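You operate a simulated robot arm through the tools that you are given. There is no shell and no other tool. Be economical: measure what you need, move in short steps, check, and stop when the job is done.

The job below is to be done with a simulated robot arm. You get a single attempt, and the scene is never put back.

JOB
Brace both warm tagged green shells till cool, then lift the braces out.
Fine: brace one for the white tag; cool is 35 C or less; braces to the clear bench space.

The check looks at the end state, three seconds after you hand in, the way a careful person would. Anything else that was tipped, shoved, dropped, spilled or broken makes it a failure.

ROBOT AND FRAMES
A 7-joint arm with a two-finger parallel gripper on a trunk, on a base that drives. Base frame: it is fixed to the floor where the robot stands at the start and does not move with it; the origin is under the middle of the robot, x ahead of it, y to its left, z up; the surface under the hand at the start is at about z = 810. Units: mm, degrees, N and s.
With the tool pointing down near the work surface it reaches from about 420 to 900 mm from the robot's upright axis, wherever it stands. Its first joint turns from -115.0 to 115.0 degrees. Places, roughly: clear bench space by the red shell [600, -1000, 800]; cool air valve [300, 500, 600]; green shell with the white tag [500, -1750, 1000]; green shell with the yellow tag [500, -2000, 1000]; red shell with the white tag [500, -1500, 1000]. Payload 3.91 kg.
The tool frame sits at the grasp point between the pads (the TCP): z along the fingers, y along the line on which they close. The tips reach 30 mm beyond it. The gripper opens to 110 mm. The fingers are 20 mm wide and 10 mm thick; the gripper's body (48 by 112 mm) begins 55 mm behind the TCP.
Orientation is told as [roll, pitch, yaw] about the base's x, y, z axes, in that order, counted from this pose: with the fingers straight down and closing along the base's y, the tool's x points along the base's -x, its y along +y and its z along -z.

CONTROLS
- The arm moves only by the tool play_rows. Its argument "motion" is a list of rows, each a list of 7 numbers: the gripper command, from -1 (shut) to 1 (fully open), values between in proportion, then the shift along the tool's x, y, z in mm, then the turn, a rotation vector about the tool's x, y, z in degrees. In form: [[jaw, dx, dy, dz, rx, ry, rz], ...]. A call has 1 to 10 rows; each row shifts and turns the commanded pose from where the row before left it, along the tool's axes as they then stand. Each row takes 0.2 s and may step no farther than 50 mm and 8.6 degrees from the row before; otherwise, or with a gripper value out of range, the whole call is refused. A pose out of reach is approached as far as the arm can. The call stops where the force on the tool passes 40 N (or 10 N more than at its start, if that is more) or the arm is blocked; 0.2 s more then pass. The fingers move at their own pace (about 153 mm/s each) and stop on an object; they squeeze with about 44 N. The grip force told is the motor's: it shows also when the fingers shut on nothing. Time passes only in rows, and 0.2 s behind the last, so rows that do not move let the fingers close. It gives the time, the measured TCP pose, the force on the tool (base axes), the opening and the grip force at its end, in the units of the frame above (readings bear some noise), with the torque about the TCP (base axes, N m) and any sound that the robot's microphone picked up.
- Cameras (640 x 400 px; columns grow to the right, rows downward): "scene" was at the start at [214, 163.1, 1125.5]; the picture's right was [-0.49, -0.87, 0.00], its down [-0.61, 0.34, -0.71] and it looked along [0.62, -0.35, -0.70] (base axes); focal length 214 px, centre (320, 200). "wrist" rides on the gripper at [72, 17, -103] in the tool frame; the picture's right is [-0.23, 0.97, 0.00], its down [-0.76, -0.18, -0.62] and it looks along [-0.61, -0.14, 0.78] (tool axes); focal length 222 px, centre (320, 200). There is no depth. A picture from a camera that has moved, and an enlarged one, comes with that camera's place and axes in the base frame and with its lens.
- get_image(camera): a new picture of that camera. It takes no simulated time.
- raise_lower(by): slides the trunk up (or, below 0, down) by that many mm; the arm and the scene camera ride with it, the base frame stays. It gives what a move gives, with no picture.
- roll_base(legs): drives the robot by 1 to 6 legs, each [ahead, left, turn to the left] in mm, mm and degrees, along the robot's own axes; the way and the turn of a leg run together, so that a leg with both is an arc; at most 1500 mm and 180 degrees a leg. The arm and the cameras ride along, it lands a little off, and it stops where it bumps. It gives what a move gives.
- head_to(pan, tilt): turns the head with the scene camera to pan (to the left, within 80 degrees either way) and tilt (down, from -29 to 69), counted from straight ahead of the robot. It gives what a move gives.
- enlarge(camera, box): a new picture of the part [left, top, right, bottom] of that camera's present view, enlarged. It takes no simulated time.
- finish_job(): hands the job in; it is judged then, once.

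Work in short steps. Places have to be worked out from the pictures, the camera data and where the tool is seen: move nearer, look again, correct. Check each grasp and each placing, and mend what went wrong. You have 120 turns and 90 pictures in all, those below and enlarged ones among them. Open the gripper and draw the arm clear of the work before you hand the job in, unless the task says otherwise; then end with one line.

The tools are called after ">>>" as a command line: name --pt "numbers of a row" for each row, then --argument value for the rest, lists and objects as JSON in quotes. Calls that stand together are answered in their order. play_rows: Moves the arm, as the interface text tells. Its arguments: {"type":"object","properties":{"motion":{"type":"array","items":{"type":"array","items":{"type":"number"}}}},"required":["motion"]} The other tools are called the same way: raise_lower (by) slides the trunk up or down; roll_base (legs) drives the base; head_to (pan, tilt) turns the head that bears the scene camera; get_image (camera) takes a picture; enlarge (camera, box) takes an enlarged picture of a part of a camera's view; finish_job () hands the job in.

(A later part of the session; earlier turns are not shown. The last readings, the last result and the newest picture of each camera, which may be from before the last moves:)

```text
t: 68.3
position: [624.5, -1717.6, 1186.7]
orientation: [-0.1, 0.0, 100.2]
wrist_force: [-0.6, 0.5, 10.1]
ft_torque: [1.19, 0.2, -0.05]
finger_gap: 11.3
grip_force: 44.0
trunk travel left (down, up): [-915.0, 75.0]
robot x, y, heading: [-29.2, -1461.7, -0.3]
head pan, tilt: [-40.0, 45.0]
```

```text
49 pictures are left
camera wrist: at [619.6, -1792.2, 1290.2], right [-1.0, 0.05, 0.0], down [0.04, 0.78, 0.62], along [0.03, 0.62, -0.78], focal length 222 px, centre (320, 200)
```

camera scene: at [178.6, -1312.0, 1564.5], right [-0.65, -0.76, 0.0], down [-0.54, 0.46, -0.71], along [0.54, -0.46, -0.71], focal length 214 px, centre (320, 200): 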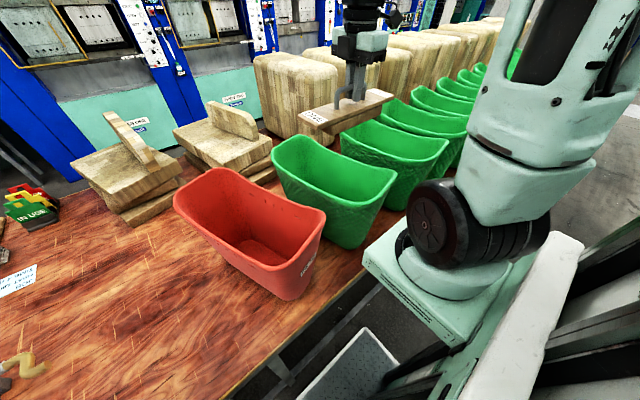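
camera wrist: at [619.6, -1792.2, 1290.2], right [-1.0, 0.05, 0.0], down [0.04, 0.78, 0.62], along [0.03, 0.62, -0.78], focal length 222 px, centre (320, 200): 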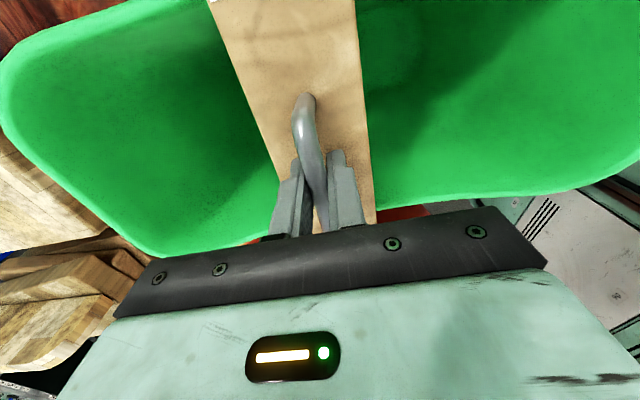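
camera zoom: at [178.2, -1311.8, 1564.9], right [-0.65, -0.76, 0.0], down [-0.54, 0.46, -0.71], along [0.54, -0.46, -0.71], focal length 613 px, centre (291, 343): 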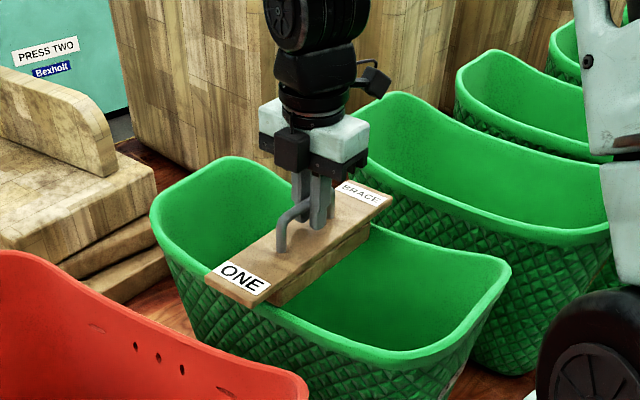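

A 13 N contact with torque says the plug's +y end sits on the +y rim. I lift a little, shift 8 mm to -y, and lower gently again.

>>> play_rows --pt "-1 0 0 -10 0 0 0" --pt "-1 8 0 0 0 0 0" --pt "-1 0 0 6 0 0 0" --pt "-1 0 0 4 0 0 0" --pt "-1 0 0 4 0 0 0"

```text
t: 69.5
position: [625.0, -1726.0, 1182.3]
orientation: [-0.1, -0.1, 100.1]
wrist_force: [1.7, 1.4, 9.7]
ft_torque: [1.3, 0.21, -0.13]
finger_gap: 11.4
grip_force: 44.3
trunk travel left (down, up): [-915.0, 75.0]
robot x, y, heading: [-29.7, -1465.7, -0.3]
head pan, tilt: [-40.0, 45.0]
```

Still contact on the +y side, about 100 mm from centre. I look closely before going on.

>>> enlarge --camera "scene" --box '[285, 110, 365, 180]'

```text
5.71 times, centred on (325, 145) of scene
camera zoom: at [178.2, -1311.8, 1564.8], right [-0.65, -0.76, 0.0], down [-0.54, 0.46, -0.71], along [0.54, -0.46, -0.71], focal length 1226 px, centre (291, 514)
```

zoom: 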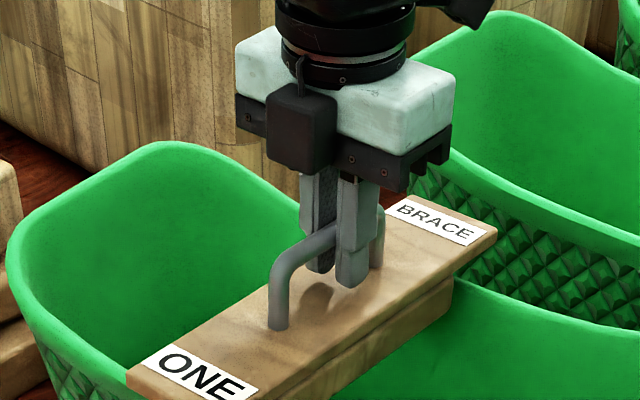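

>>> enlarge --camera "scene" --box '[280, 130, 380, 195]'

```text
6.15 times, centred on (330, 162) of scene
camera zoom: at [178.2, -1311.8, 1564.8], right [-0.65, -0.76, 0.0], down [-0.54, 0.46, -0.71], along [0.54, -0.46, -0.71], focal length 1320 px, centre (258, 431)
```

zoom: 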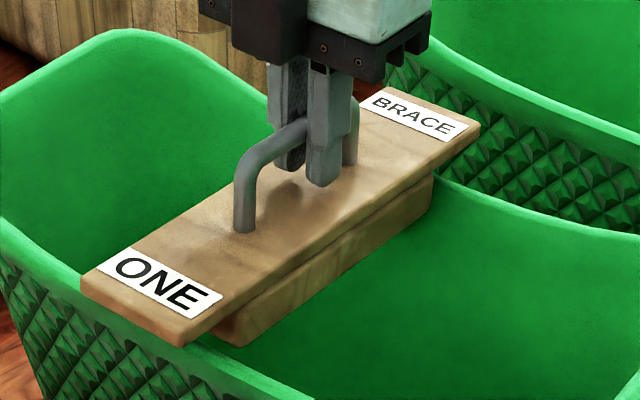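

The geometry (plug half-length ≈80, contact at ≈100) says the plate end is now on the +y rim, with the plug inside. I lower 3 mm more and watch whether the torque evens out.

>>> play_rows --pt "-1 0 0 2 0 0 0" --pt "-1 0 0 1 0 0 0"

```text
t: 70.2
position: [624.9, -1726.7, 1177.5]
orientation: [0.1, 0.1, 100.1]
wrist_force: [-0.2, -0.2, -3.8]
ft_torque: [-0.12, -0.04, 0.05]
finger_gap: 11.2
grip_force: 43.8
trunk travel left (down, up): [-915.0, 75.0]
robot x, y, heading: [-25.8, -1462.1, -0.2]
head pan, tilt: [-40.0, 45.0]
```

The contact is gone: the plug slipped in. I carry on down gently.

>>> play_rows --pt "-1 0 0 4 0 0 0" --pt "-1 0 0 4 0 0 0" --pt "-1 0 0 4 0 0 0"

>>> enlarge --camera "scene" --box '[250, 110, 410, 220]'

```text
t: 71.0
position: [625.1, -1725.3, 1166.7]
orientation: [0.0, 0.1, 100.1]
wrist_force: [0.4, -3.3, 5.1]
ft_torque: [-0.63, -0.24, 0.06]
finger_gap: 11.2
grip_force: 43.3
trunk travel left (down, up): [-915.0, 75.0]
robot x, y, heading: [-25.6, -1462.1, -0.6]
head pan, tilt: [-40.0, 45.0]
```

```text
3.64 times, centred on (330, 165) of scene
camera zoom: at [178.4, -1312.2, 1564.8], right [-0.65, -0.76, 0.0], down [-0.54, 0.46, -0.71], along [0.54, -0.46, -0.71], focal length 780 px, centre (284, 327)
```

zoom: 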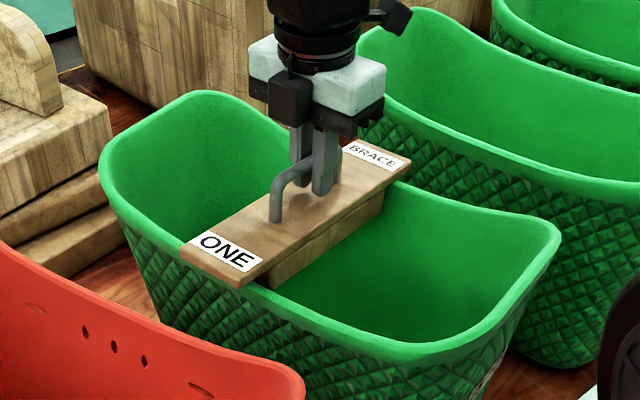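

Now light contact on the -y side: I shift 3 mm back towards +y and lower a bit.

>>> play_rows --pt "-1 -3 0 0 0 0 0" --pt "-1 0 0 3 0 0 0" --pt "-1 0 0 3 0 0 0"

```text
t: 71.8
position: [624.7, -1723.6, 1161.0]
orientation: [-0.1, 0.1, 100.2]
wrist_force: [1.1, -6.6, 10.4]
ft_torque: [-1.32, -0.22, 0.09]
finger_gap: 11.1
grip_force: 44.0
trunk travel left (down, up): [-915.0, 75.0]
robot x, y, heading: [-24.7, -1462.2, -0.5]
head pan, tilt: [-40.0, 45.0]
```

>>> play_rows --pt "-1 4 0 0 0 0 0"

>>> enlarge --camera "scene" --box '[280, 130, 380, 195]'

>>> get_image --camera "wrist"

```text
t: 72.2
position: [624.6, -1726.7, 1159.6]
orientation: [0.0, -0.1, 100.2]
wrist_force: [0.6, -2.6, -0.8]
ft_torque: [-0.31, -0.09, 0.12]
finger_gap: 11.3
grip_force: 43.5
trunk travel left (down, up): [-915.0, 75.0]
robot x, y, heading: [-25.7, -1460.1, -0.3]
head pan, tilt: [-40.0, 45.0]
```

```text
6.15 times, centred on (330, 162) of scene
camera zoom: at [178.6, -1312.0, 1564.3], right [-0.65, -0.76, 0.0], down [-0.54, 0.46, -0.71], along [0.54, -0.46, -0.71], focal length 1320 px, centre (258, 431)
```

zoom: 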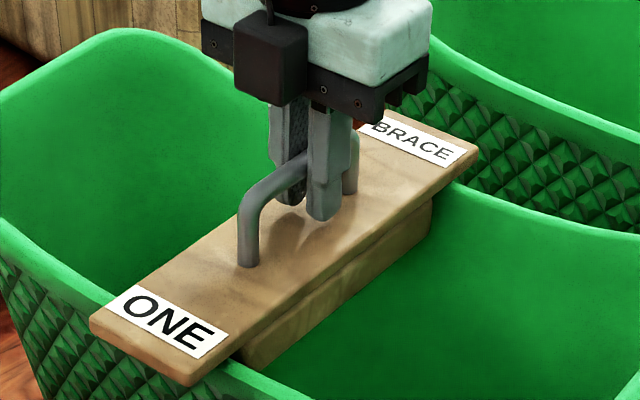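

```text
44 pictures are left
camera wrist: at [621.9, -1800.9, 1263.1], right [-1.0, 0.05, 0.0], down [0.04, 0.78, 0.62], along [0.03, 0.62, -0.78], focal length 222 px, centre (320, 200)
```

wrist: 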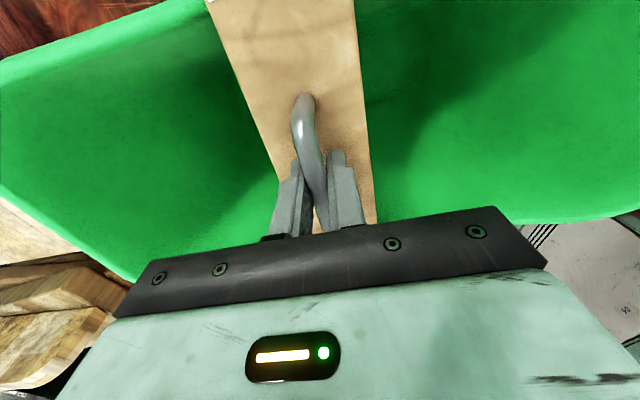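

Plug is going in, with forces now low. I continue with another small -y shift and lower.

>>> play_rows --pt "-1 2 0 3 0 0 0" --pt "-1 0 0 3 0 0 0" --pt "-1 0 0 3 0 0 0"

```text
t: 73.0
position: [628.3, -1729.2, 1156.9]
orientation: [-0.4, 0.2, 100.2]
wrist_force: [-4.8, 0.2, 21.6]
ft_torque: [0.77, 0.25, 0.16]
finger_gap: 11.4
grip_force: 43.8
trunk travel left (down, up): [-915.0, 75.0]
robot x, y, heading: [-28.7, -1461.7, -0.4]
head pan, tilt: [-40.0, 45.0]
stopped in row 3: the force on the tool passed its limit at 43 N (the readings are from after the stop); the commanded pose is now the measured one
```

Firm two-sided contact at z≈1157: seated on both rims. I open the fingers and look.

>>> play_rows --pt "-0.6 0 0 -1 0 0 0" --pt "-0.3 0 0 0 0 0 0" --pt "0 0 0 0 0 0 0"

>>> enlarge --camera "scene" --box '[250, 110, 410, 220]'

```text
t: 73.8
position: [627.5, -1729.4, 1154.9]
orientation: [-0.3, 0.1, 100.1]
wrist_force: [-0.2, -0.2, 0.3]
ft_torque: [0.0, 0.02, -0.01]
finger_gap: 54.9
grip_force: 0.1
trunk travel left (down, up): [-915.0, 75.0]
robot x, y, heading: [-23.9, -1460.1, -0.4]
head pan, tilt: [-40.0, 45.0]
```

```text
3.64 times, centred on (330, 165) of scene
camera zoom: at [178.6, -1312.0, 1564.5], right [-0.65, -0.76, 0.0], down [-0.54, 0.46, -0.71], along [0.54, -0.46, -0.71], focal length 780 px, centre (284, 327)
```

zoom: 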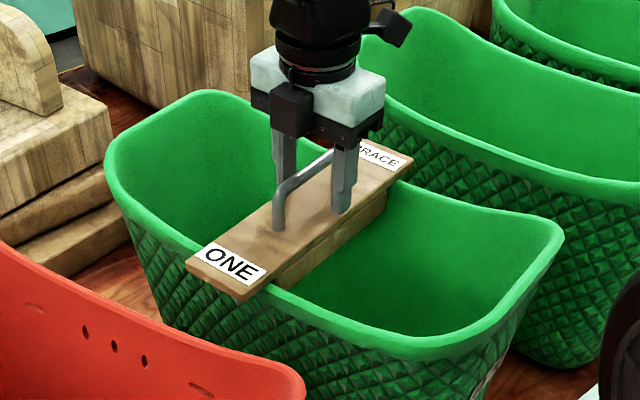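

Brace ONE sits in the white-tagged shell. I raise straight up, turn back to 90°, and check from above.

>>> play_rows --pt "0 0 0 -30 0 0 0" --pt "0 0 0 -45 0 0 0" --pt "0 0 0 -45 0 0 0" --pt "0 0 0 -45 0 0 0" --pt "0 0 0 -45 0 0 5" --pt "0 0 0 -30 0 0 5"

>>> enlarge --camera "scene" --box '[250, 110, 410, 220]'

>>> get_image --camera "wrist"

```text
t: 75.2
position: [625.2, -1726.4, 1395.2]
orientation: [-0.3, 0.2, 90.1]
wrist_force: [0.9, -1.2, 0.3]
ft_torque: [-0.03, -0.03, 0.04]
finger_gap: 54.8
grip_force: 0.0
trunk travel left (down, up): [-915.0, 75.0]
robot x, y, heading: [-29.7, -1463.6, -0.4]
head pan, tilt: [-40.0, 45.0]
```

```text
3.64 times, centred on (330, 165) of scene
camera zoom: at [178.7, -1312.0, 1564.5], right [-0.65, -0.76, 0.0], down [-0.54, 0.46, -0.71], along [0.54, -0.46, -0.71], focal length 780 px, centre (284, 327)
```

zoom: 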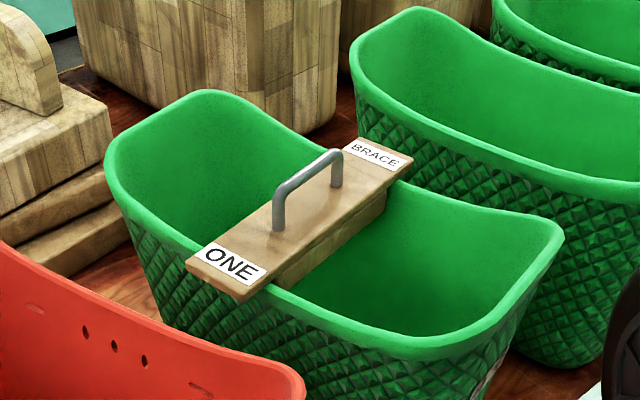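

```text
41 pictures are left
camera wrist: at [609.3, -1800.3, 1498.7], right [-0.97, 0.23, -0.01], down [0.17, 0.76, 0.62], along [0.14, 0.61, -0.78], focal length 222 px, centre (320, 200)
```

wrist: 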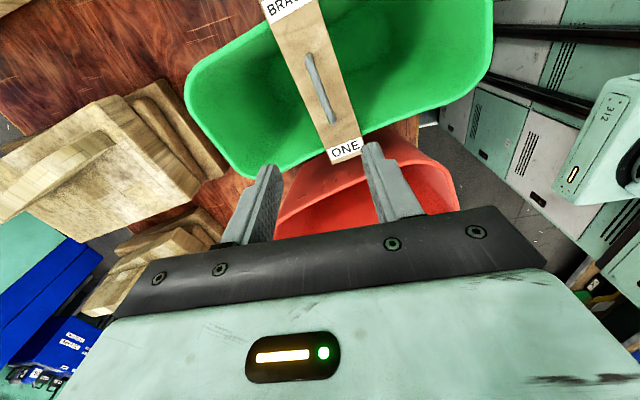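

Both ends rest well. Now back to the cradle for brace TWO (handle near (570, -174)).

>>> roll_base --legs '[[-55, 0, 0], [0, 800, 0], [0, 750, 0]]'

>>> raise_lower --by -240

>>> get_image --camera "wrist"

```text
t: 83.6
position: [579.9, -183.1, 1394.6]
orientation: [-0.3, 0.2, 90.4]
wrist_force: [0.7, 0.0, -0.3]
ft_torque: [0.02, 0.02, -0.01]
finger_gap: 55.0
grip_force: 0.1
trunk travel left (down, up): [-915.0, 75.0]
robot x, y, heading: [-76.3, 80.3, 0.0]
head pan, tilt: [-40.0, 45.0]
```

```text
t: 86.1
position: [580.8, -183.2, 1152.8]
orientation: [-0.3, 0.1, 90.4]
wrist_force: [-0.1, 0.7, 0.8]
ft_torque: [-0.05, -0.01, 0.02]
finger_gap: 55.0
grip_force: 0.1
trunk travel left (down, up): [-675.0, 315.0]
robot x, y, heading: [-74.4, 79.9, -0.1]
head pan, tilt: [-40.0, 45.0]
```

```text
40 pictures are left
camera wrist: at [564.0, -255.1, 1258.2], right [-0.98, 0.22, -0.01], down [0.17, 0.76, 0.62], along [0.14, 0.61, -0.78], focal length 222 px, centre (320, 200)
```

wrist: 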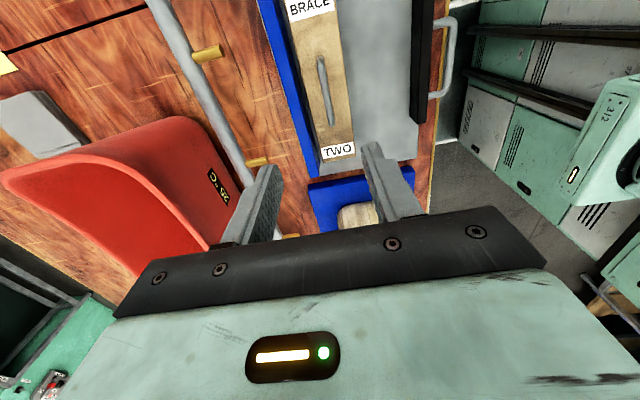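

Handle TWO is at about (574, -171). I move above and descend to z≈960 first.

>>> play_rows --pt "0 -11 7 40 -0.3 0 0" --pt "0 0 0 40 0 0 0" --pt "0 0 0 40 0 0 0" --pt "0 0 0 40 0 0 0" --pt "0 0 0 33 0 0 0"

>>> get_image --camera "wrist"

```text
t: 87.3
position: [572.7, -171.1, 961.7]
orientation: [0.0, 0.2, 90.4]
wrist_force: [-0.2, 0.4, -0.4]
ft_torque: [0.01, -0.04, -0.02]
finger_gap: 55.0
grip_force: 0.2
trunk travel left (down, up): [-675.0, 315.0]
robot x, y, heading: [-70.7, 84.2, -0.2]
head pan, tilt: [-40.0, 45.0]
```

```text
39 pictures are left
camera wrist: at [557.6, -243.8, 1065.2], right [-0.98, 0.22, 0.0], down [0.17, 0.76, 0.62], along [0.14, 0.61, -0.78], focal length 222 px, centre (320, 200)
```

wrist: 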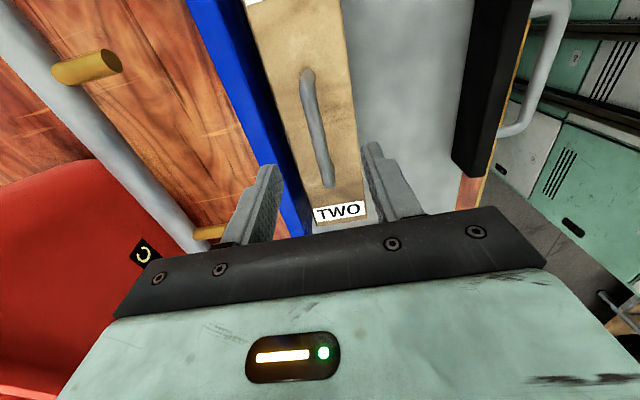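

Aligned. I narrow the fingers a little, descend and grip.

>>> play_rows --pt "-0.3 0 -1 35 0 0 0" --pt "-0.3 0 0 36 0 0 0" --pt "-1 0 0 0 0 0 0" --pt "-1 0 0 0 0 0 0" --pt "-1 0 0 0 0 0 0" --pt "-1 0 0 -20 0 0 0" --pt "-1 0 0 -30 0 0 0" --pt "-1 0 0 -40 0 0 0" --pt "-1 0 0 -45 0 0 0" --pt "-1 0 0 -45 0 0 0"

>>> get_image --camera "wrist"

```text
t: 89.5
position: [575.7, -170.3, 1071.5]
orientation: [0.1, 0.0, 90.4]
wrist_force: [-0.5, 0.0, -4.1]
ft_torque: [-0.01, 0.05, -0.03]
finger_gap: 11.4
grip_force: 44.1
trunk travel left (down, up): [-675.0, 315.0]
robot x, y, heading: [-71.9, 80.0, -0.0]
head pan, tilt: [-40.0, 45.0]
```

```text
38 pictures are left
camera wrist: at [559.0, -244.0, 1174.8], right [-0.98, 0.22, 0.0], down [0.17, 0.76, 0.62], along [0.14, 0.61, -0.78], focal length 222 px, centre (320, 200)
```

wrist: 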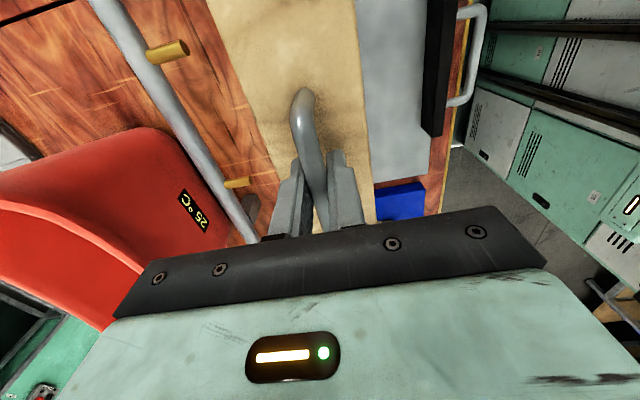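

TWO is held. I raise it and drive to the yellow-tagged shell.

>>> play_rows --pt "-1 0 0 -45 0 0 0" --pt "-1 0 0 -45 0 0 0"

>>> raise_lower --by 240

>>> roll_base --legs '[[0, -900, 0], [0, -985, 0], [45, 0, 0]]'

>>> get_image --camera "wrist"

>>> get_image --camera "scene"

```text
t: 90.1
position: [575.0, -172.7, 1160.7]
orientation: [0.2, 0.1, 90.4]
wrist_force: [0.0, 0.5, -3.7]
ft_torque: [-0.02, 0.01, -0.03]
finger_gap: 11.1
grip_force: 43.7
trunk travel left (down, up): [-675.0, 315.0]
robot x, y, heading: [-73.4, 84.5, -0.2]
head pan, tilt: [-40.0, 45.0]
```

```text
t: 92.6
position: [574.8, -173.5, 1401.1]
orientation: [0.0, 0.0, 90.4]
wrist_force: [-0.5, -0.3, -2.2]
ft_torque: [0.01, 0.03, 0.01]
finger_gap: 11.2
grip_force: 44.2
trunk travel left (down, up): [-915.0, 75.0]
robot x, y, heading: [-75.7, 81.9, -0.4]
head pan, tilt: [-40.0, 45.0]
```

```text
t: 102.6
position: [618.8, -2053.9, 1400.5]
orientation: [0.0, 0.1, 90.5]
wrist_force: [-1.4, -0.2, -4.4]
ft_torque: [0.0, -0.02, 0.03]
finger_gap: 11.4
grip_force: 43.6
trunk travel left (down, up): [-915.0, 75.0]
robot x, y, heading: [-31.5, -1802.2, -0.2]
head pan, tilt: [-40.0, 45.0]
```

```text
37 pictures are left
camera wrist: at [602.8, -2126.0, 1505.2], right [-0.98, 0.22, 0.0], down [0.17, 0.76, 0.62], along [0.14, 0.61, -0.78], focal length 222 px, centre (320, 200)
```

wrist: 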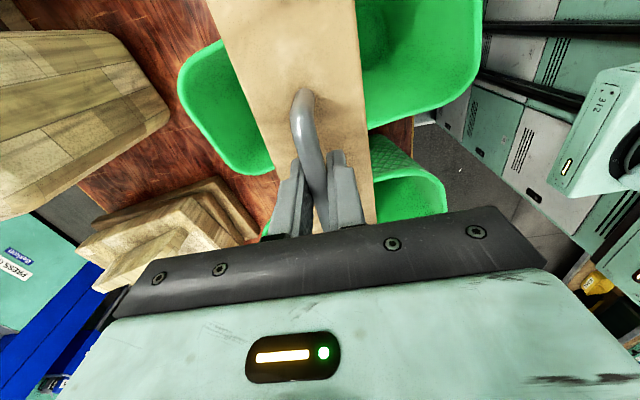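

```text
36 pictures are left
camera scene: at [173.4, -1650.6, 1564.6], right [-0.64, -0.77, 0.0], down [-0.54, 0.45, -0.71], along [0.54, -0.45, -0.71], focal length 214 px, centre (320, 200)
```

scene: 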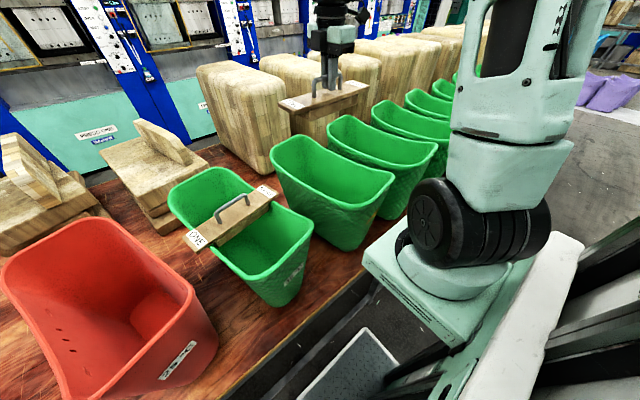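

The yellow shell's +y edge runs at ≈7°, centre ≈ (615, -2061). I turn 6.5°, shift 7 mm and descend to z≈1225.

>>> play_rows --pt "-1 7 0 0 0 0 -6.5" --pt "-1 0 0 45 0 0 0" --pt "-1 0 0 45 0 0 0" --pt "-1 0 0 45 0 0 0" --pt "-1 0 0 40 0 0 0"

>>> get_image --camera "wrist"

>>> enlarge --camera "scene" --box '[250, 80, 410, 190]'

```text
t: 103.8
position: [617.6, -2059.7, 1225.8]
orientation: [0.1, 0.1, 97.0]
wrist_force: [-0.5, 0.9, -4.2]
ft_torque: [-0.03, -0.01, 0.03]
finger_gap: 11.3
grip_force: 44.3
trunk travel left (down, up): [-915.0, 75.0]
robot x, y, heading: [-29.9, -1800.0, -0.0]
head pan, tilt: [-40.0, 45.0]
```

```text
35 pictures are left
camera wrist: at [610.6, -2134.7, 1329.2], right [-0.99, 0.11, 0.0], down [0.08, 0.78, 0.62], along [0.07, 0.62, -0.78], focal length 222 px, centre (320, 200)
```

wrist: 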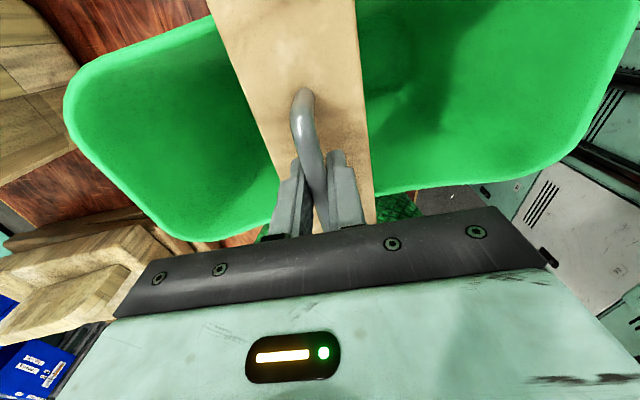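

```text
3.64 times, centred on (330, 135) of scene
camera zoom: at [173.6, -1650.5, 1564.6], right [-0.64, -0.77, 0.0], down [-0.54, 0.45, -0.71], along [0.54, -0.45, -0.71], focal length 780 px, centre (284, 436)
```

zoom: 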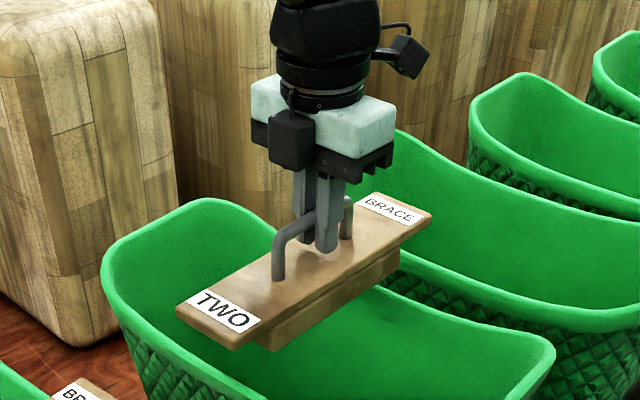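

Comparing with the white shell, the centre is ≈(620, -2058) and yaw ≈98°. I turn 1° and lower gently.

>>> play_rows --pt "-1 0 0 20 0 0 -1" --pt "-1 0 0 12 0 0 0" --pt "-1 0 0 4 0 0 0" --pt "-1 0 0 4 0 0 0"

>>> enlarge --camera "scene" --box '[270, 105, 370, 170]'

```text
t: 104.8
position: [619.1, -2060.7, 1185.3]
orientation: [0.0, 0.1, 98.0]
wrist_force: [0.0, -0.3, -2.6]
ft_torque: [0.01, 0.0, 0.0]
finger_gap: 11.1
grip_force: 44.1
trunk travel left (down, up): [-915.0, 75.0]
robot x, y, heading: [-33.1, -1799.1, -0.2]
head pan, tilt: [-40.0, 45.0]
```

```text
6.15 times, centred on (320, 138) of scene
camera zoom: at [173.8, -1650.7, 1564.6], right [-0.64, -0.77, 0.0], down [-0.54, 0.45, -0.71], along [0.54, -0.45, -0.71], focal length 1320 px, centre (320, 585)
```

zoom: 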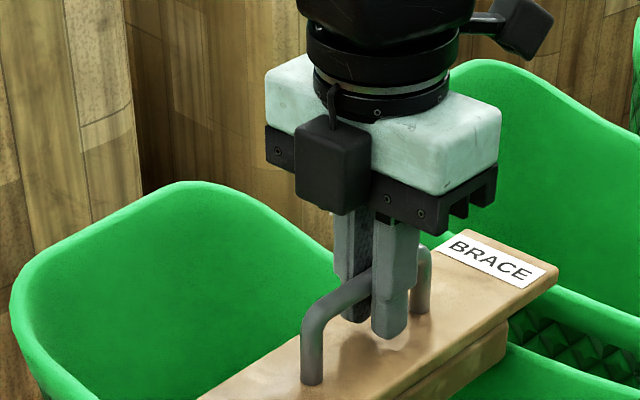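

No contact yet at z=1185. I keep lowering in small steps.

>>> play_rows --pt "-1 0 0 4 0 0 0" --pt "-1 0 0 4 0 0 0" --pt "-1 0 0 3 0 0 0"

>>> enlarge --camera "scene" --box '[260, 110, 380, 200]'

```text
t: 105.6
position: [618.1, -2061.4, 1175.8]
orientation: [0.0, 0.1, 98.0]
wrist_force: [-0.3, -0.2, -2.7]
ft_torque: [-0.02, -0.02, 0.02]
finger_gap: 11.1
grip_force: 43.7
trunk travel left (down, up): [-915.0, 75.0]
robot x, y, heading: [-28.0, -1800.3, 0.1]
head pan, tilt: [-40.0, 45.0]
```

```text
4.44 times, centred on (320, 155) of scene
camera zoom: at [173.8, -1650.6, 1564.6], right [-0.64, -0.77, 0.0], down [-0.54, 0.45, -0.71], along [0.54, -0.45, -0.71], focal length 953 px, centre (320, 400)
```

zoom: 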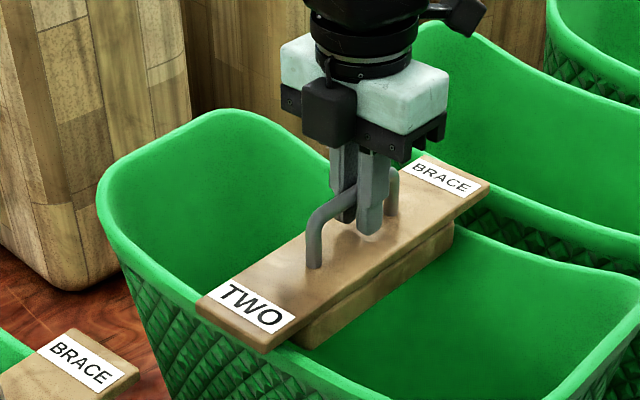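

The plug is entering cleanly. I lower further with small steps.

>>> play_rows --pt "-1 0 0 4 0 0 0" --pt "-1 0 0 4 0 0 0" --pt "-1 0 0 3 0 0 0"

```text
t: 106.4
position: [618.9, -2060.3, 1163.2]
orientation: [0.0, 0.1, 98.0]
wrist_force: [-1.0, 1.9, -2.5]
ft_torque: [0.04, -0.01, 0.03]
finger_gap: 11.3
grip_force: 44.4
trunk travel left (down, up): [-915.0, 75.0]
robot x, y, heading: [-32.5, -1800.3, 0.0]
head pan, tilt: [-40.0, 45.0]
```

>>> play_rows --pt "-1 -1 0 3 0 0 0" --pt "-1 0 0 3 0 0 0"

```text
t: 107.0
position: [618.7, -2059.5, 1157.8]
orientation: [0.0, 0.1, 98.0]
wrist_force: [-1.1, 2.4, -1.5]
ft_torque: [0.15, -0.02, 0.03]
finger_gap: 11.1
grip_force: 44.4
trunk travel left (down, up): [-915.0, 75.0]
robot x, y, heading: [-31.2, -1798.7, -0.3]
head pan, tilt: [-40.0, 45.0]
```

>>> play_rows --pt "-1 -1 0 2 0 0 0" --pt "-1 0 0 2 0 0 0"

>>> enlarge --camera "scene" --box '[260, 110, 380, 200]'

```text
t: 107.6
position: [620.2, -2059.7, 1158.3]
orientation: [-0.3, 0.3, 98.0]
wrist_force: [-0.1, -1.9, 36.5]
ft_torque: [0.46, 0.09, 0.02]
finger_gap: 11.0
grip_force: 43.7
trunk travel left (down, up): [-915.0, 75.0]
robot x, y, heading: [-31.9, -1801.5, -0.0]
head pan, tilt: [-40.0, 45.0]
```

```text
4.44 times, centred on (320, 155) of scene
camera zoom: at [172.2, -1650.2, 1565.4], right [-0.64, -0.77, 0.0], down [-0.54, 0.45, -0.71], along [0.54, -0.46, -0.71], focal length 953 px, centre (320, 400)
```

zoom: 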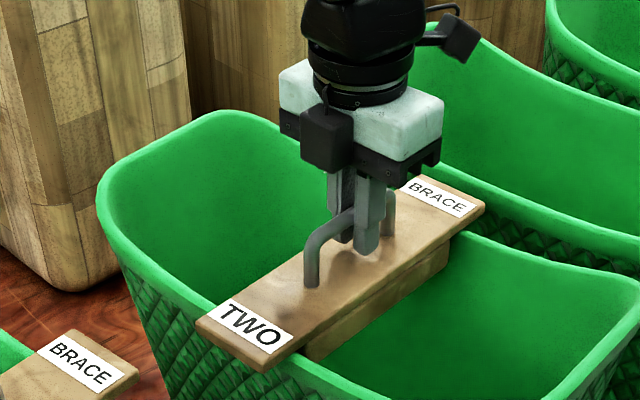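

Seated on both rims (36 N, little torque). I ease off, open, and rise.

>>> play_rows --pt "-1 0 0 -2 0 0 0" --pt "-0.5 0 0 0 0 0 0" --pt "0 0 0 0 0 0 0" --pt "0 0 0 0 0 0 0" --pt "0 0 0 -30 0 0 0" --pt "0 0 0 -45 0 0 0" --pt "0 0 0 -45 0 0 0" --pt "0 0 0 -45 0 0 0" --pt "0 0 0 -45 0 0 0"

>>> get_image --camera "scene"

```text
t: 109.6
position: [616.9, -2056.6, 1367.2]
orientation: [0.1, 0.1, 98.0]
wrist_force: [-0.1, -0.2, 1.1]
ft_torque: [0.01, 0.03, -0.03]
finger_gap: 55.0
grip_force: 0.1
trunk travel left (down, up): [-915.0, 75.0]
robot x, y, heading: [-30.2, -1806.8, 0.2]
head pan, tilt: [-40.0, 45.0]
```

```text
30 pictures are left
camera scene: at [174.0, -1650.8, 1564.5], right [-0.64, -0.77, 0.0], down [-0.54, 0.45, -0.71], along [0.54, -0.45, -0.71], focal length 214 px, centre (320, 200)
```

scene: 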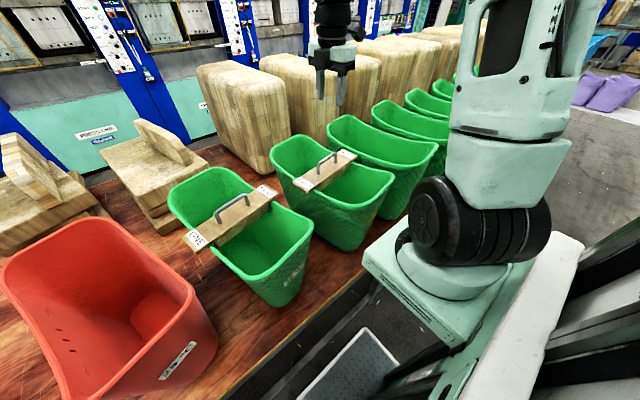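

Both braces are in. Now I move right to read both temperature tags.

>>> roll_base --legs '[[0, -400, 0]]'

>>> head_to --pan 10 --tilt 55

>>> raise_lower --by -100

>>> get_image --camera "scene"

```text
t: 112.1
position: [617.5, -2455.4, 1366.5]
orientation: [-0.1, 0.1, 98.0]
wrist_force: [-0.8, -0.8, 0.5]
ft_torque: [0.0, 0.02, -0.01]
finger_gap: 55.1
grip_force: 0.1
trunk travel left (down, up): [-915.0, 75.0]
robot x, y, heading: [-33.9, -2202.4, -0.1]
head pan, tilt: [-40.0, 45.0]
```

```text
t: 113.3
position: [618.0, -2456.0, 1364.8]
orientation: [0.0, 0.1, 98.0]
wrist_force: [0.6, -0.5, 1.1]
ft_torque: [-0.02, 0.0, 0.04]
finger_gap: 55.1
grip_force: 0.1
trunk travel left (down, up): [-915.0, 75.0]
robot x, y, heading: [-30.3, -2200.8, -0.1]
head pan, tilt: [10.0, 55.0]
```

```text
t: 114.6
position: [618.4, -2456.7, 1266.1]
orientation: [0.0, 0.1, 98.0]
wrist_force: [0.6, -0.6, -0.4]
ft_torque: [-0.02, 0.0, -0.03]
finger_gap: 55.1
grip_force: 0.1
trunk travel left (down, up): [-815.0, 175.0]
robot x, y, heading: [-33.0, -2200.7, -0.1]
head pan, tilt: [10.0, 55.0]
```

```text
29 pictures are left
camera scene: at [182.3, -1984.3, 1451.2], right [0.17, -0.98, 0.0], down [-0.81, -0.14, -0.57], along [0.56, 0.1, -0.82], focal length 214 px, centre (320, 200)
```

scene: 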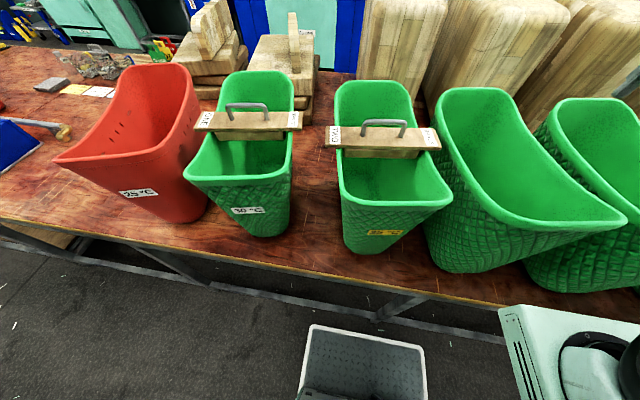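

>>> enlarge --camera "scene" --box '[180, 90, 460, 260]'

>>> enlarge --camera "scene" --box '[220, 195, 420, 255]'

```text
2.29 times, centred on (320, 175) of scene
camera zoom: at [182.3, -1984.3, 1451.2], right [0.17, -0.98, 0.0], down [-0.81, -0.14, -0.57], along [0.56, 0.1, -0.82], focal length 490 px, centre (320, 257)
```

zoom: 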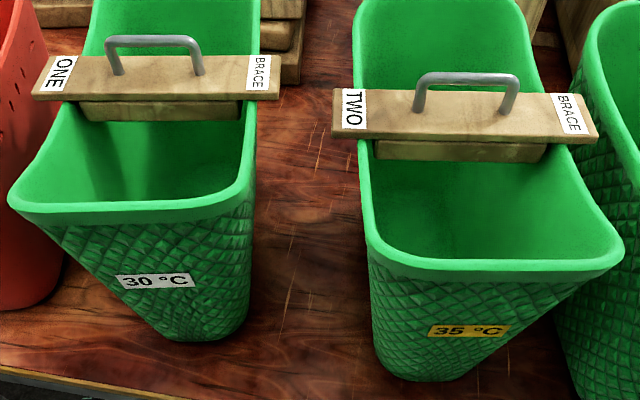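

```text
3.20 times, centred on (320, 225) of scene
camera zoom: at [182.3, -1984.3, 1451.2], right [0.17, -0.98, 0.0], down [-0.81, -0.14, -0.57], along [0.56, 0.1, -0.82], focal length 686 px, centre (320, 120)
```

zoom: 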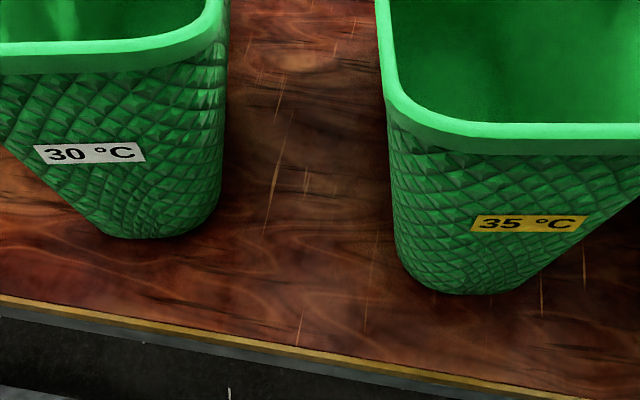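

Tags read white 30 °C and yellow 35 °C: both at or below 35. I remove ONE first, letting the yellow one cool a little longer.

>>> raise_lower --by 100

>>> roll_base --legs '[[0, 728, 0]]'

>>> play_rows --pt "0 0 0 40 0 0 -2" --pt "0 0 0 40 0 0 0"

>>> get_image --camera "wrist"

```text
t: 115.9
position: [616.3, -2456.7, 1365.9]
orientation: [0.0, 0.0, 98.0]
wrist_force: [-0.6, 0.0, 0.4]
ft_torque: [0.0, 0.03, -0.02]
finger_gap: 55.0
grip_force: 0.1
trunk travel left (down, up): [-915.0, 75.0]
robot x, y, heading: [-33.0, -2200.1, -0.1]
head pan, tilt: [10.0, 55.0]
```

```text
t: 119.9
position: [616.9, -1731.2, 1366.3]
orientation: [-0.1, 0.1, 98.3]
wrist_force: [0.2, 0.3, -0.1]
ft_torque: [-0.01, 0.02, 0.0]
finger_gap: 55.2
grip_force: 0.0
trunk travel left (down, up): [-915.0, 75.0]
robot x, y, heading: [-35.6, -1477.7, -0.1]
head pan, tilt: [10.0, 55.0]
```

```text
t: 120.5
position: [617.0, -1730.7, 1286.1]
orientation: [0.0, 0.1, 100.4]
wrist_force: [0.0, -0.4, -0.2]
ft_torque: [-0.05, -0.03, 0.02]
finger_gap: 54.9
grip_force: 0.0
trunk travel left (down, up): [-915.0, 75.0]
robot x, y, heading: [-33.8, -1475.5, 0.5]
head pan, tilt: [10.0, 55.0]
```

```text
26 pictures are left
camera wrist: at [614.0, -1804.9, 1389.5], right [-1.0, 0.05, 0.0], down [0.04, 0.78, 0.62], along [0.03, 0.62, -0.78], focal length 222 px, centre (320, 200)
```

wrist: 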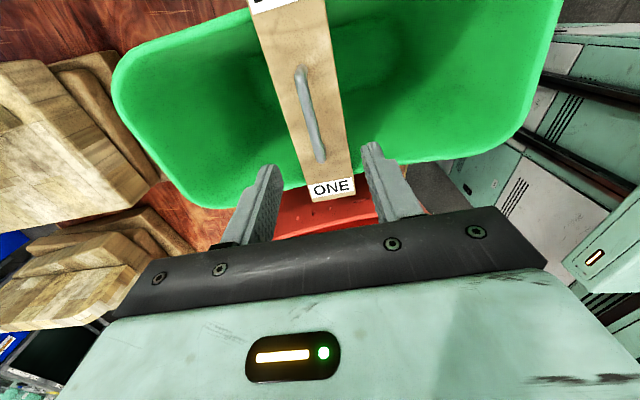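

ONE's handle is at about (628, -1727). I centre on it, descend to z≈1156 and grip.

>>> play_rows --pt "0 -2 -11 40 0 0 0" --pt "0 0 0 40 0 0 0" --pt "-0.3 0 0 25 0 0 0" --pt "-0.3 0 0 24 0 0 0"

>>> get_image --camera "wrist"

```text
t: 121.5
position: [626.7, -1726.9, 1156.5]
orientation: [0.0, 0.1, 100.4]
wrist_force: [0.4, -0.5, -0.1]
ft_torque: [0.01, 0.02, -0.01]
finger_gap: 38.5
grip_force: 0.0
trunk travel left (down, up): [-915.0, 75.0]
robot x, y, heading: [-31.8, -1480.8, 0.5]
head pan, tilt: [10.0, 55.0]
```

```text
25 pictures are left
camera wrist: at [624.0, -1801.4, 1259.5], right [-1.0, 0.05, 0.0], down [0.04, 0.78, 0.62], along [0.03, 0.62, -0.78], focal length 222 px, centre (320, 200)
```

wrist: 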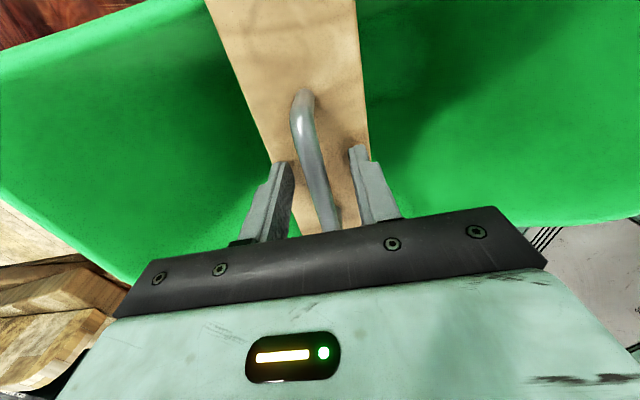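

The bar is centred between the fingers. I close and lift slowly, watching for the shell sticking to the brace.

>>> play_rows --pt "-1 0 0 0 0 0 0" --pt "-1 0 0 0 0 0 0" --pt "-1 0 0 -5 0 0 0" --pt "-1 0 0 -10 0 0 0" --pt "-1 0 0 -10 0 0 0"

>>> play_rows --pt "-1 0 0 -15 0 0 0" --pt "-1 0 0 -25 0 0 0" --pt "-1 0 0 -40 0 0 0" --pt "-1 0 0 -40 0 0 0" --pt "-1 0 0 -40 0 0 0" --pt "-1 0 0 -40 0 0 0"

>>> get_image --camera "wrist"

```text
t: 122.7
position: [629.3, -1727.6, 1181.9]
orientation: [0.2, 0.1, 100.2]
wrist_force: [0.1, 0.9, -2.6]
ft_torque: [-0.05, -0.02, 0.01]
finger_gap: 11.0
grip_force: 43.9
trunk travel left (down, up): [-915.0, 75.0]
robot x, y, heading: [-32.4, -1477.8, 0.2]
head pan, tilt: [10.0, 55.0]
```

```text
t: 124.1
position: [628.0, -1726.5, 1382.5]
orientation: [0.1, 0.1, 100.2]
wrist_force: [-0.2, -0.7, -2.6]
ft_torque: [-0.03, 0.0, 0.01]
finger_gap: 11.3
grip_force: 43.7
trunk travel left (down, up): [-915.0, 75.0]
robot x, y, heading: [-31.7, -1479.4, 0.0]
head pan, tilt: [10.0, 55.0]
```

```text
24 pictures are left
camera wrist: at [625.0, -1801.4, 1486.8], right [-1.0, 0.05, 0.0], down [0.04, 0.78, 0.62], along [0.03, 0.62, -0.78], focal length 222 px, centre (320, 200)
```

wrist: 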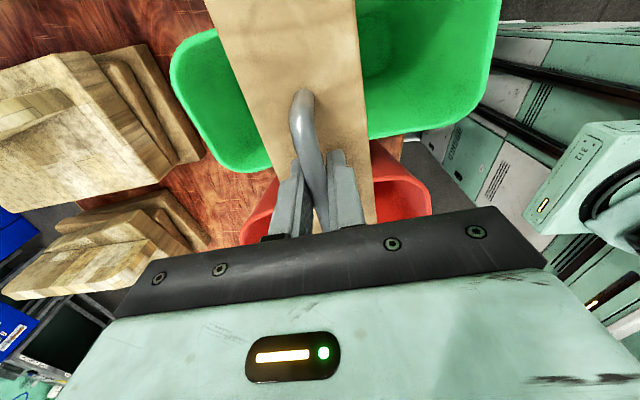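

ONE is out cleanly. I drive left to the clear bench space and look.

>>> roll_base --legs '[[0, 690, 0]]'

>>> play_rows --pt "-1 0 0 0 0 0 5" --pt "-1 0 0 0 0 0 5" --pt "-1 0 -12 40 0 0 0" --pt "-1 0 0 40 0 0 0"

>>> head_to --pan -30 --tilt 50

>>> get_image --camera "scene"

```text
t: 127.8
position: [624.0, -1038.5, 1383.3]
orientation: [0.0, 0.1, 100.6]
wrist_force: [-0.4, 0.0, -3.0]
ft_torque: [-0.01, -0.01, 0.02]
finger_gap: 11.4
grip_force: 43.9
trunk travel left (down, up): [-915.0, 75.0]
robot x, y, heading: [-34.5, -790.3, 0.5]
head pan, tilt: [10.0, 55.0]
```

```text
t: 128.8
position: [636.3, -1038.4, 1302.1]
orientation: [0.0, 0.1, 90.4]
wrist_force: [-0.3, -0.4, -2.9]
ft_torque: [-0.06, -0.04, 0.02]
finger_gap: 11.2
grip_force: 43.6
trunk travel left (down, up): [-915.0, 75.0]
robot x, y, heading: [-36.2, -788.6, 0.4]
head pan, tilt: [10.0, 55.0]
```

```text
t: 129.9
position: [636.2, -1039.3, 1303.1]
orientation: [0.0, 0.0, 90.6]
wrist_force: [-0.2, -1.0, -2.3]
ft_torque: [-0.03, 0.04, 0.01]
finger_gap: 11.3
grip_force: 43.4
trunk travel left (down, up): [-915.0, 75.0]
robot x, y, heading: [-36.2, -791.8, 0.5]
head pan, tilt: [-30.0, 50.0]
```

```text
23 pictures are left
camera scene: at [170.5, -625.1, 1557.6], right [-0.49, -0.87, 0.0], down [-0.67, 0.38, -0.64], along [0.56, -0.32, -0.77], focal length 214 px, centre (320, 200)
```

scene: 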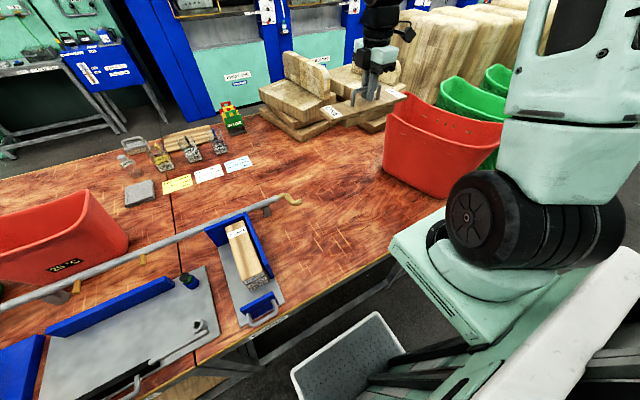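

The spot under the brace, (636, -1038), is clear. I lower the trunk and then the arm to z≈900.

>>> raise_lower --by -240

>>> play_rows --pt "-1 0 0 40 0 0 0" --pt "-1 0 0 40 0 0 0" --pt "-1 0 0 40 0 0 0" --pt "-1 0 0 40 0 0 0"

>>> get_image --camera "scene"

```text
t: 132.4
position: [635.6, -1039.3, 1063.7]
orientation: [0.1, 0.2, 90.6]
wrist_force: [-0.3, -0.9, -1.8]
ft_torque: [0.04, -0.01, 0.03]
finger_gap: 10.7
grip_force: 43.9
trunk travel left (down, up): [-675.0, 315.0]
robot x, y, heading: [-37.1, -790.2, 0.6]
head pan, tilt: [-30.0, 50.0]
```

```text
t: 133.4
position: [636.6, -1039.5, 902.9]
orientation: [0.0, 0.0, 90.5]
wrist_force: [-0.5, -0.7, -2.4]
ft_torque: [-0.04, 0.0, 0.02]
finger_gap: 11.3
grip_force: 42.8
trunk travel left (down, up): [-675.0, 315.0]
robot x, y, heading: [-37.7, -791.9, 0.5]
head pan, tilt: [-30.0, 50.0]
```

```text
22 pictures are left
camera scene: at [170.1, -625.0, 1317.8], right [-0.49, -0.87, 0.0], down [-0.67, 0.38, -0.64], along [0.56, -0.32, -0.77], focal length 214 px, centre (320, 200)
```

scene: 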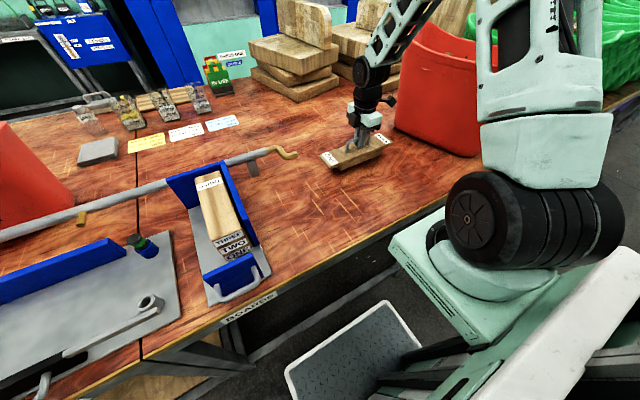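

Clear all round. I lower in small steps until contact.

>>> play_rows --pt "-1 0 0 6 0 0 0" --pt "-1 0 0 4 0 0 0" --pt "-1 0 0 3 0 0 0" --pt "-1 0 0 3 0 0 0"

```text
t: 134.4
position: [635.6, -1040.4, 886.3]
orientation: [0.0, 0.1, 90.5]
wrist_force: [-0.5, -1.3, -2.6]
ft_torque: [-0.04, 0.0, 0.01]
finger_gap: 11.0
grip_force: 44.1
trunk travel left (down, up): [-675.0, 315.0]
robot x, y, heading: [-38.8, -788.4, 0.7]
head pan, tilt: [-30.0, 50.0]
```

>>> play_rows --pt "-1 0 0 3 0 0 0" --pt "-1 0 0 2 0 0 0" --pt "-1 0 0 2 0 0 0" --pt "-1 0 0 2 0 0 0"

```text
t: 135.4
position: [635.4, -1040.7, 878.2]
orientation: [0.1, 0.1, 90.5]
wrist_force: [-0.5, -0.1, -3.1]
ft_torque: [0.02, 0.03, 0.03]
finger_gap: 11.3
grip_force: 43.9
trunk travel left (down, up): [-675.0, 315.0]
robot x, y, heading: [-36.3, -795.5, 0.4]
head pan, tilt: [-30.0, 50.0]
```

>>> play_rows --pt "-1 0 0 2 0 0 0" --pt "-1 0 0 2 0 0 0" --pt "-1 0 0 2 0 0 0" --pt "-1 0 0 2 0 0 0"

```text
t: 136.2
position: [636.5, -1039.6, 877.7]
orientation: [-0.4, 0.3, 90.5]
wrist_force: [-10.5, 1.7, 24.3]
ft_torque: [0.51, 0.02, 0.1]
finger_gap: 11.1
grip_force: 43.8
trunk travel left (down, up): [-675.0, 315.0]
robot x, y, heading: [-37.0, -793.4, 0.3]
head pan, tilt: [-30.0, 50.0]
stopped in row 3: the force on the tool passed its limit at 44 N (the readings are from after the stop); the commanded pose is now the measured one
```

Bench contact at z≈877. I ease off, open, rise, and check.

>>> play_rows --pt "-1 0 0 -1 0 0 0" --pt "-0.5 0 0 0 0 0 0" --pt "0 0 0 0 0 0 0" --pt "0 0 0 0 0 0 0" --pt "0 0 0 -30 0 0 0" --pt "0 0 0 -45 0 0 0" --pt "0 0 0 -45 0 0 0" --pt "0 0 0 -45 0 0 0" --pt "0 0 0 -45 0 0 0" --pt "0 0 0 -40 0 0 0"

>>> get_image --camera "scene"

```text
t: 138.4
position: [637.0, -1038.3, 1127.6]
orientation: [-0.2, 0.3, 90.5]
wrist_force: [0.0, 0.6, 0.1]
ft_torque: [0.02, 0.01, 0.02]
finger_gap: 54.8
grip_force: 0.0
trunk travel left (down, up): [-675.0, 315.0]
robot x, y, heading: [-32.8, -795.3, 0.5]
head pan, tilt: [-30.0, 50.0]
```

```text
21 pictures are left
camera scene: at [170.6, -625.2, 1317.6], right [-0.49, -0.87, 0.0], down [-0.67, 0.38, -0.64], along [0.56, -0.32, -0.77], focal length 214 px, centre (320, 200)
```

scene: 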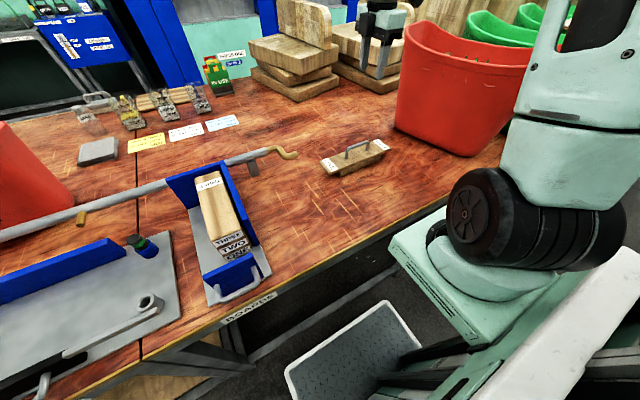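

ONE stands on the bench. I go to the yellow shell, passing by to re-read its tag first.

>>> raise_lower --by 240

>>> roll_base --legs '[[0, -1300, 0]]'

>>> head_to --pan 5 --tilt 58

>>> get_image --camera "scene"

```text
t: 140.9
position: [637.1, -1038.8, 1367.1]
orientation: [-0.2, 0.2, 90.5]
wrist_force: [-0.3, -1.0, 0.5]
ft_torque: [-0.01, 0.01, -0.02]
finger_gap: 54.7
grip_force: 0.0
trunk travel left (down, up): [-915.0, 75.0]
robot x, y, heading: [-37.3, -791.7, 0.5]
head pan, tilt: [-30.0, 50.0]
```

```text
t: 147.4
position: [640.8, -2338.6, 1365.1]
orientation: [-0.2, 0.2, 90.0]
wrist_force: [-0.6, -0.2, -0.6]
ft_torque: [0.03, -0.03, 0.01]
finger_gap: 54.8
grip_force: 0.1
trunk travel left (down, up): [-915.0, 75.0]
robot x, y, heading: [-31.8, -2089.5, -0.2]
head pan, tilt: [-30.0, 50.0]
```

```text
t: 148.4
position: [640.3, -2339.1, 1367.8]
orientation: [-0.2, 0.1, 90.1]
wrist_force: [-0.1, 0.0, 0.0]
ft_torque: [0.03, 0.02, 0.0]
finger_gap: 55.0
grip_force: 0.1
trunk travel left (down, up): [-915.0, 75.0]
robot x, y, heading: [-25.8, -2085.5, 0.1]
head pan, tilt: [5.0, 58.0]
```

```text
20 pictures are left
camera scene: at [179.9, -1877.5, 1547.5], right [0.09, -1.0, 0.0], down [-0.84, -0.07, -0.53], along [0.53, 0.05, -0.85], focal length 214 px, centre (320, 200)
```

scene: 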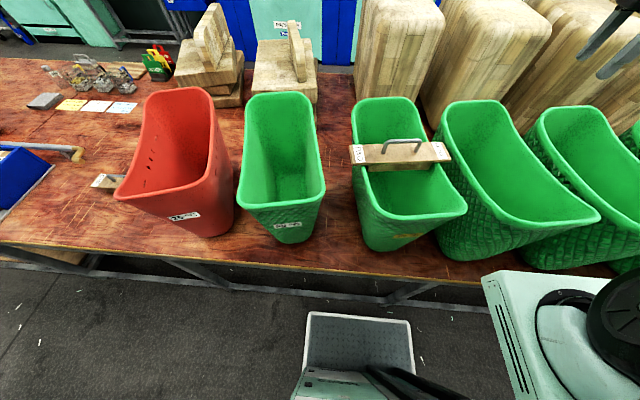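

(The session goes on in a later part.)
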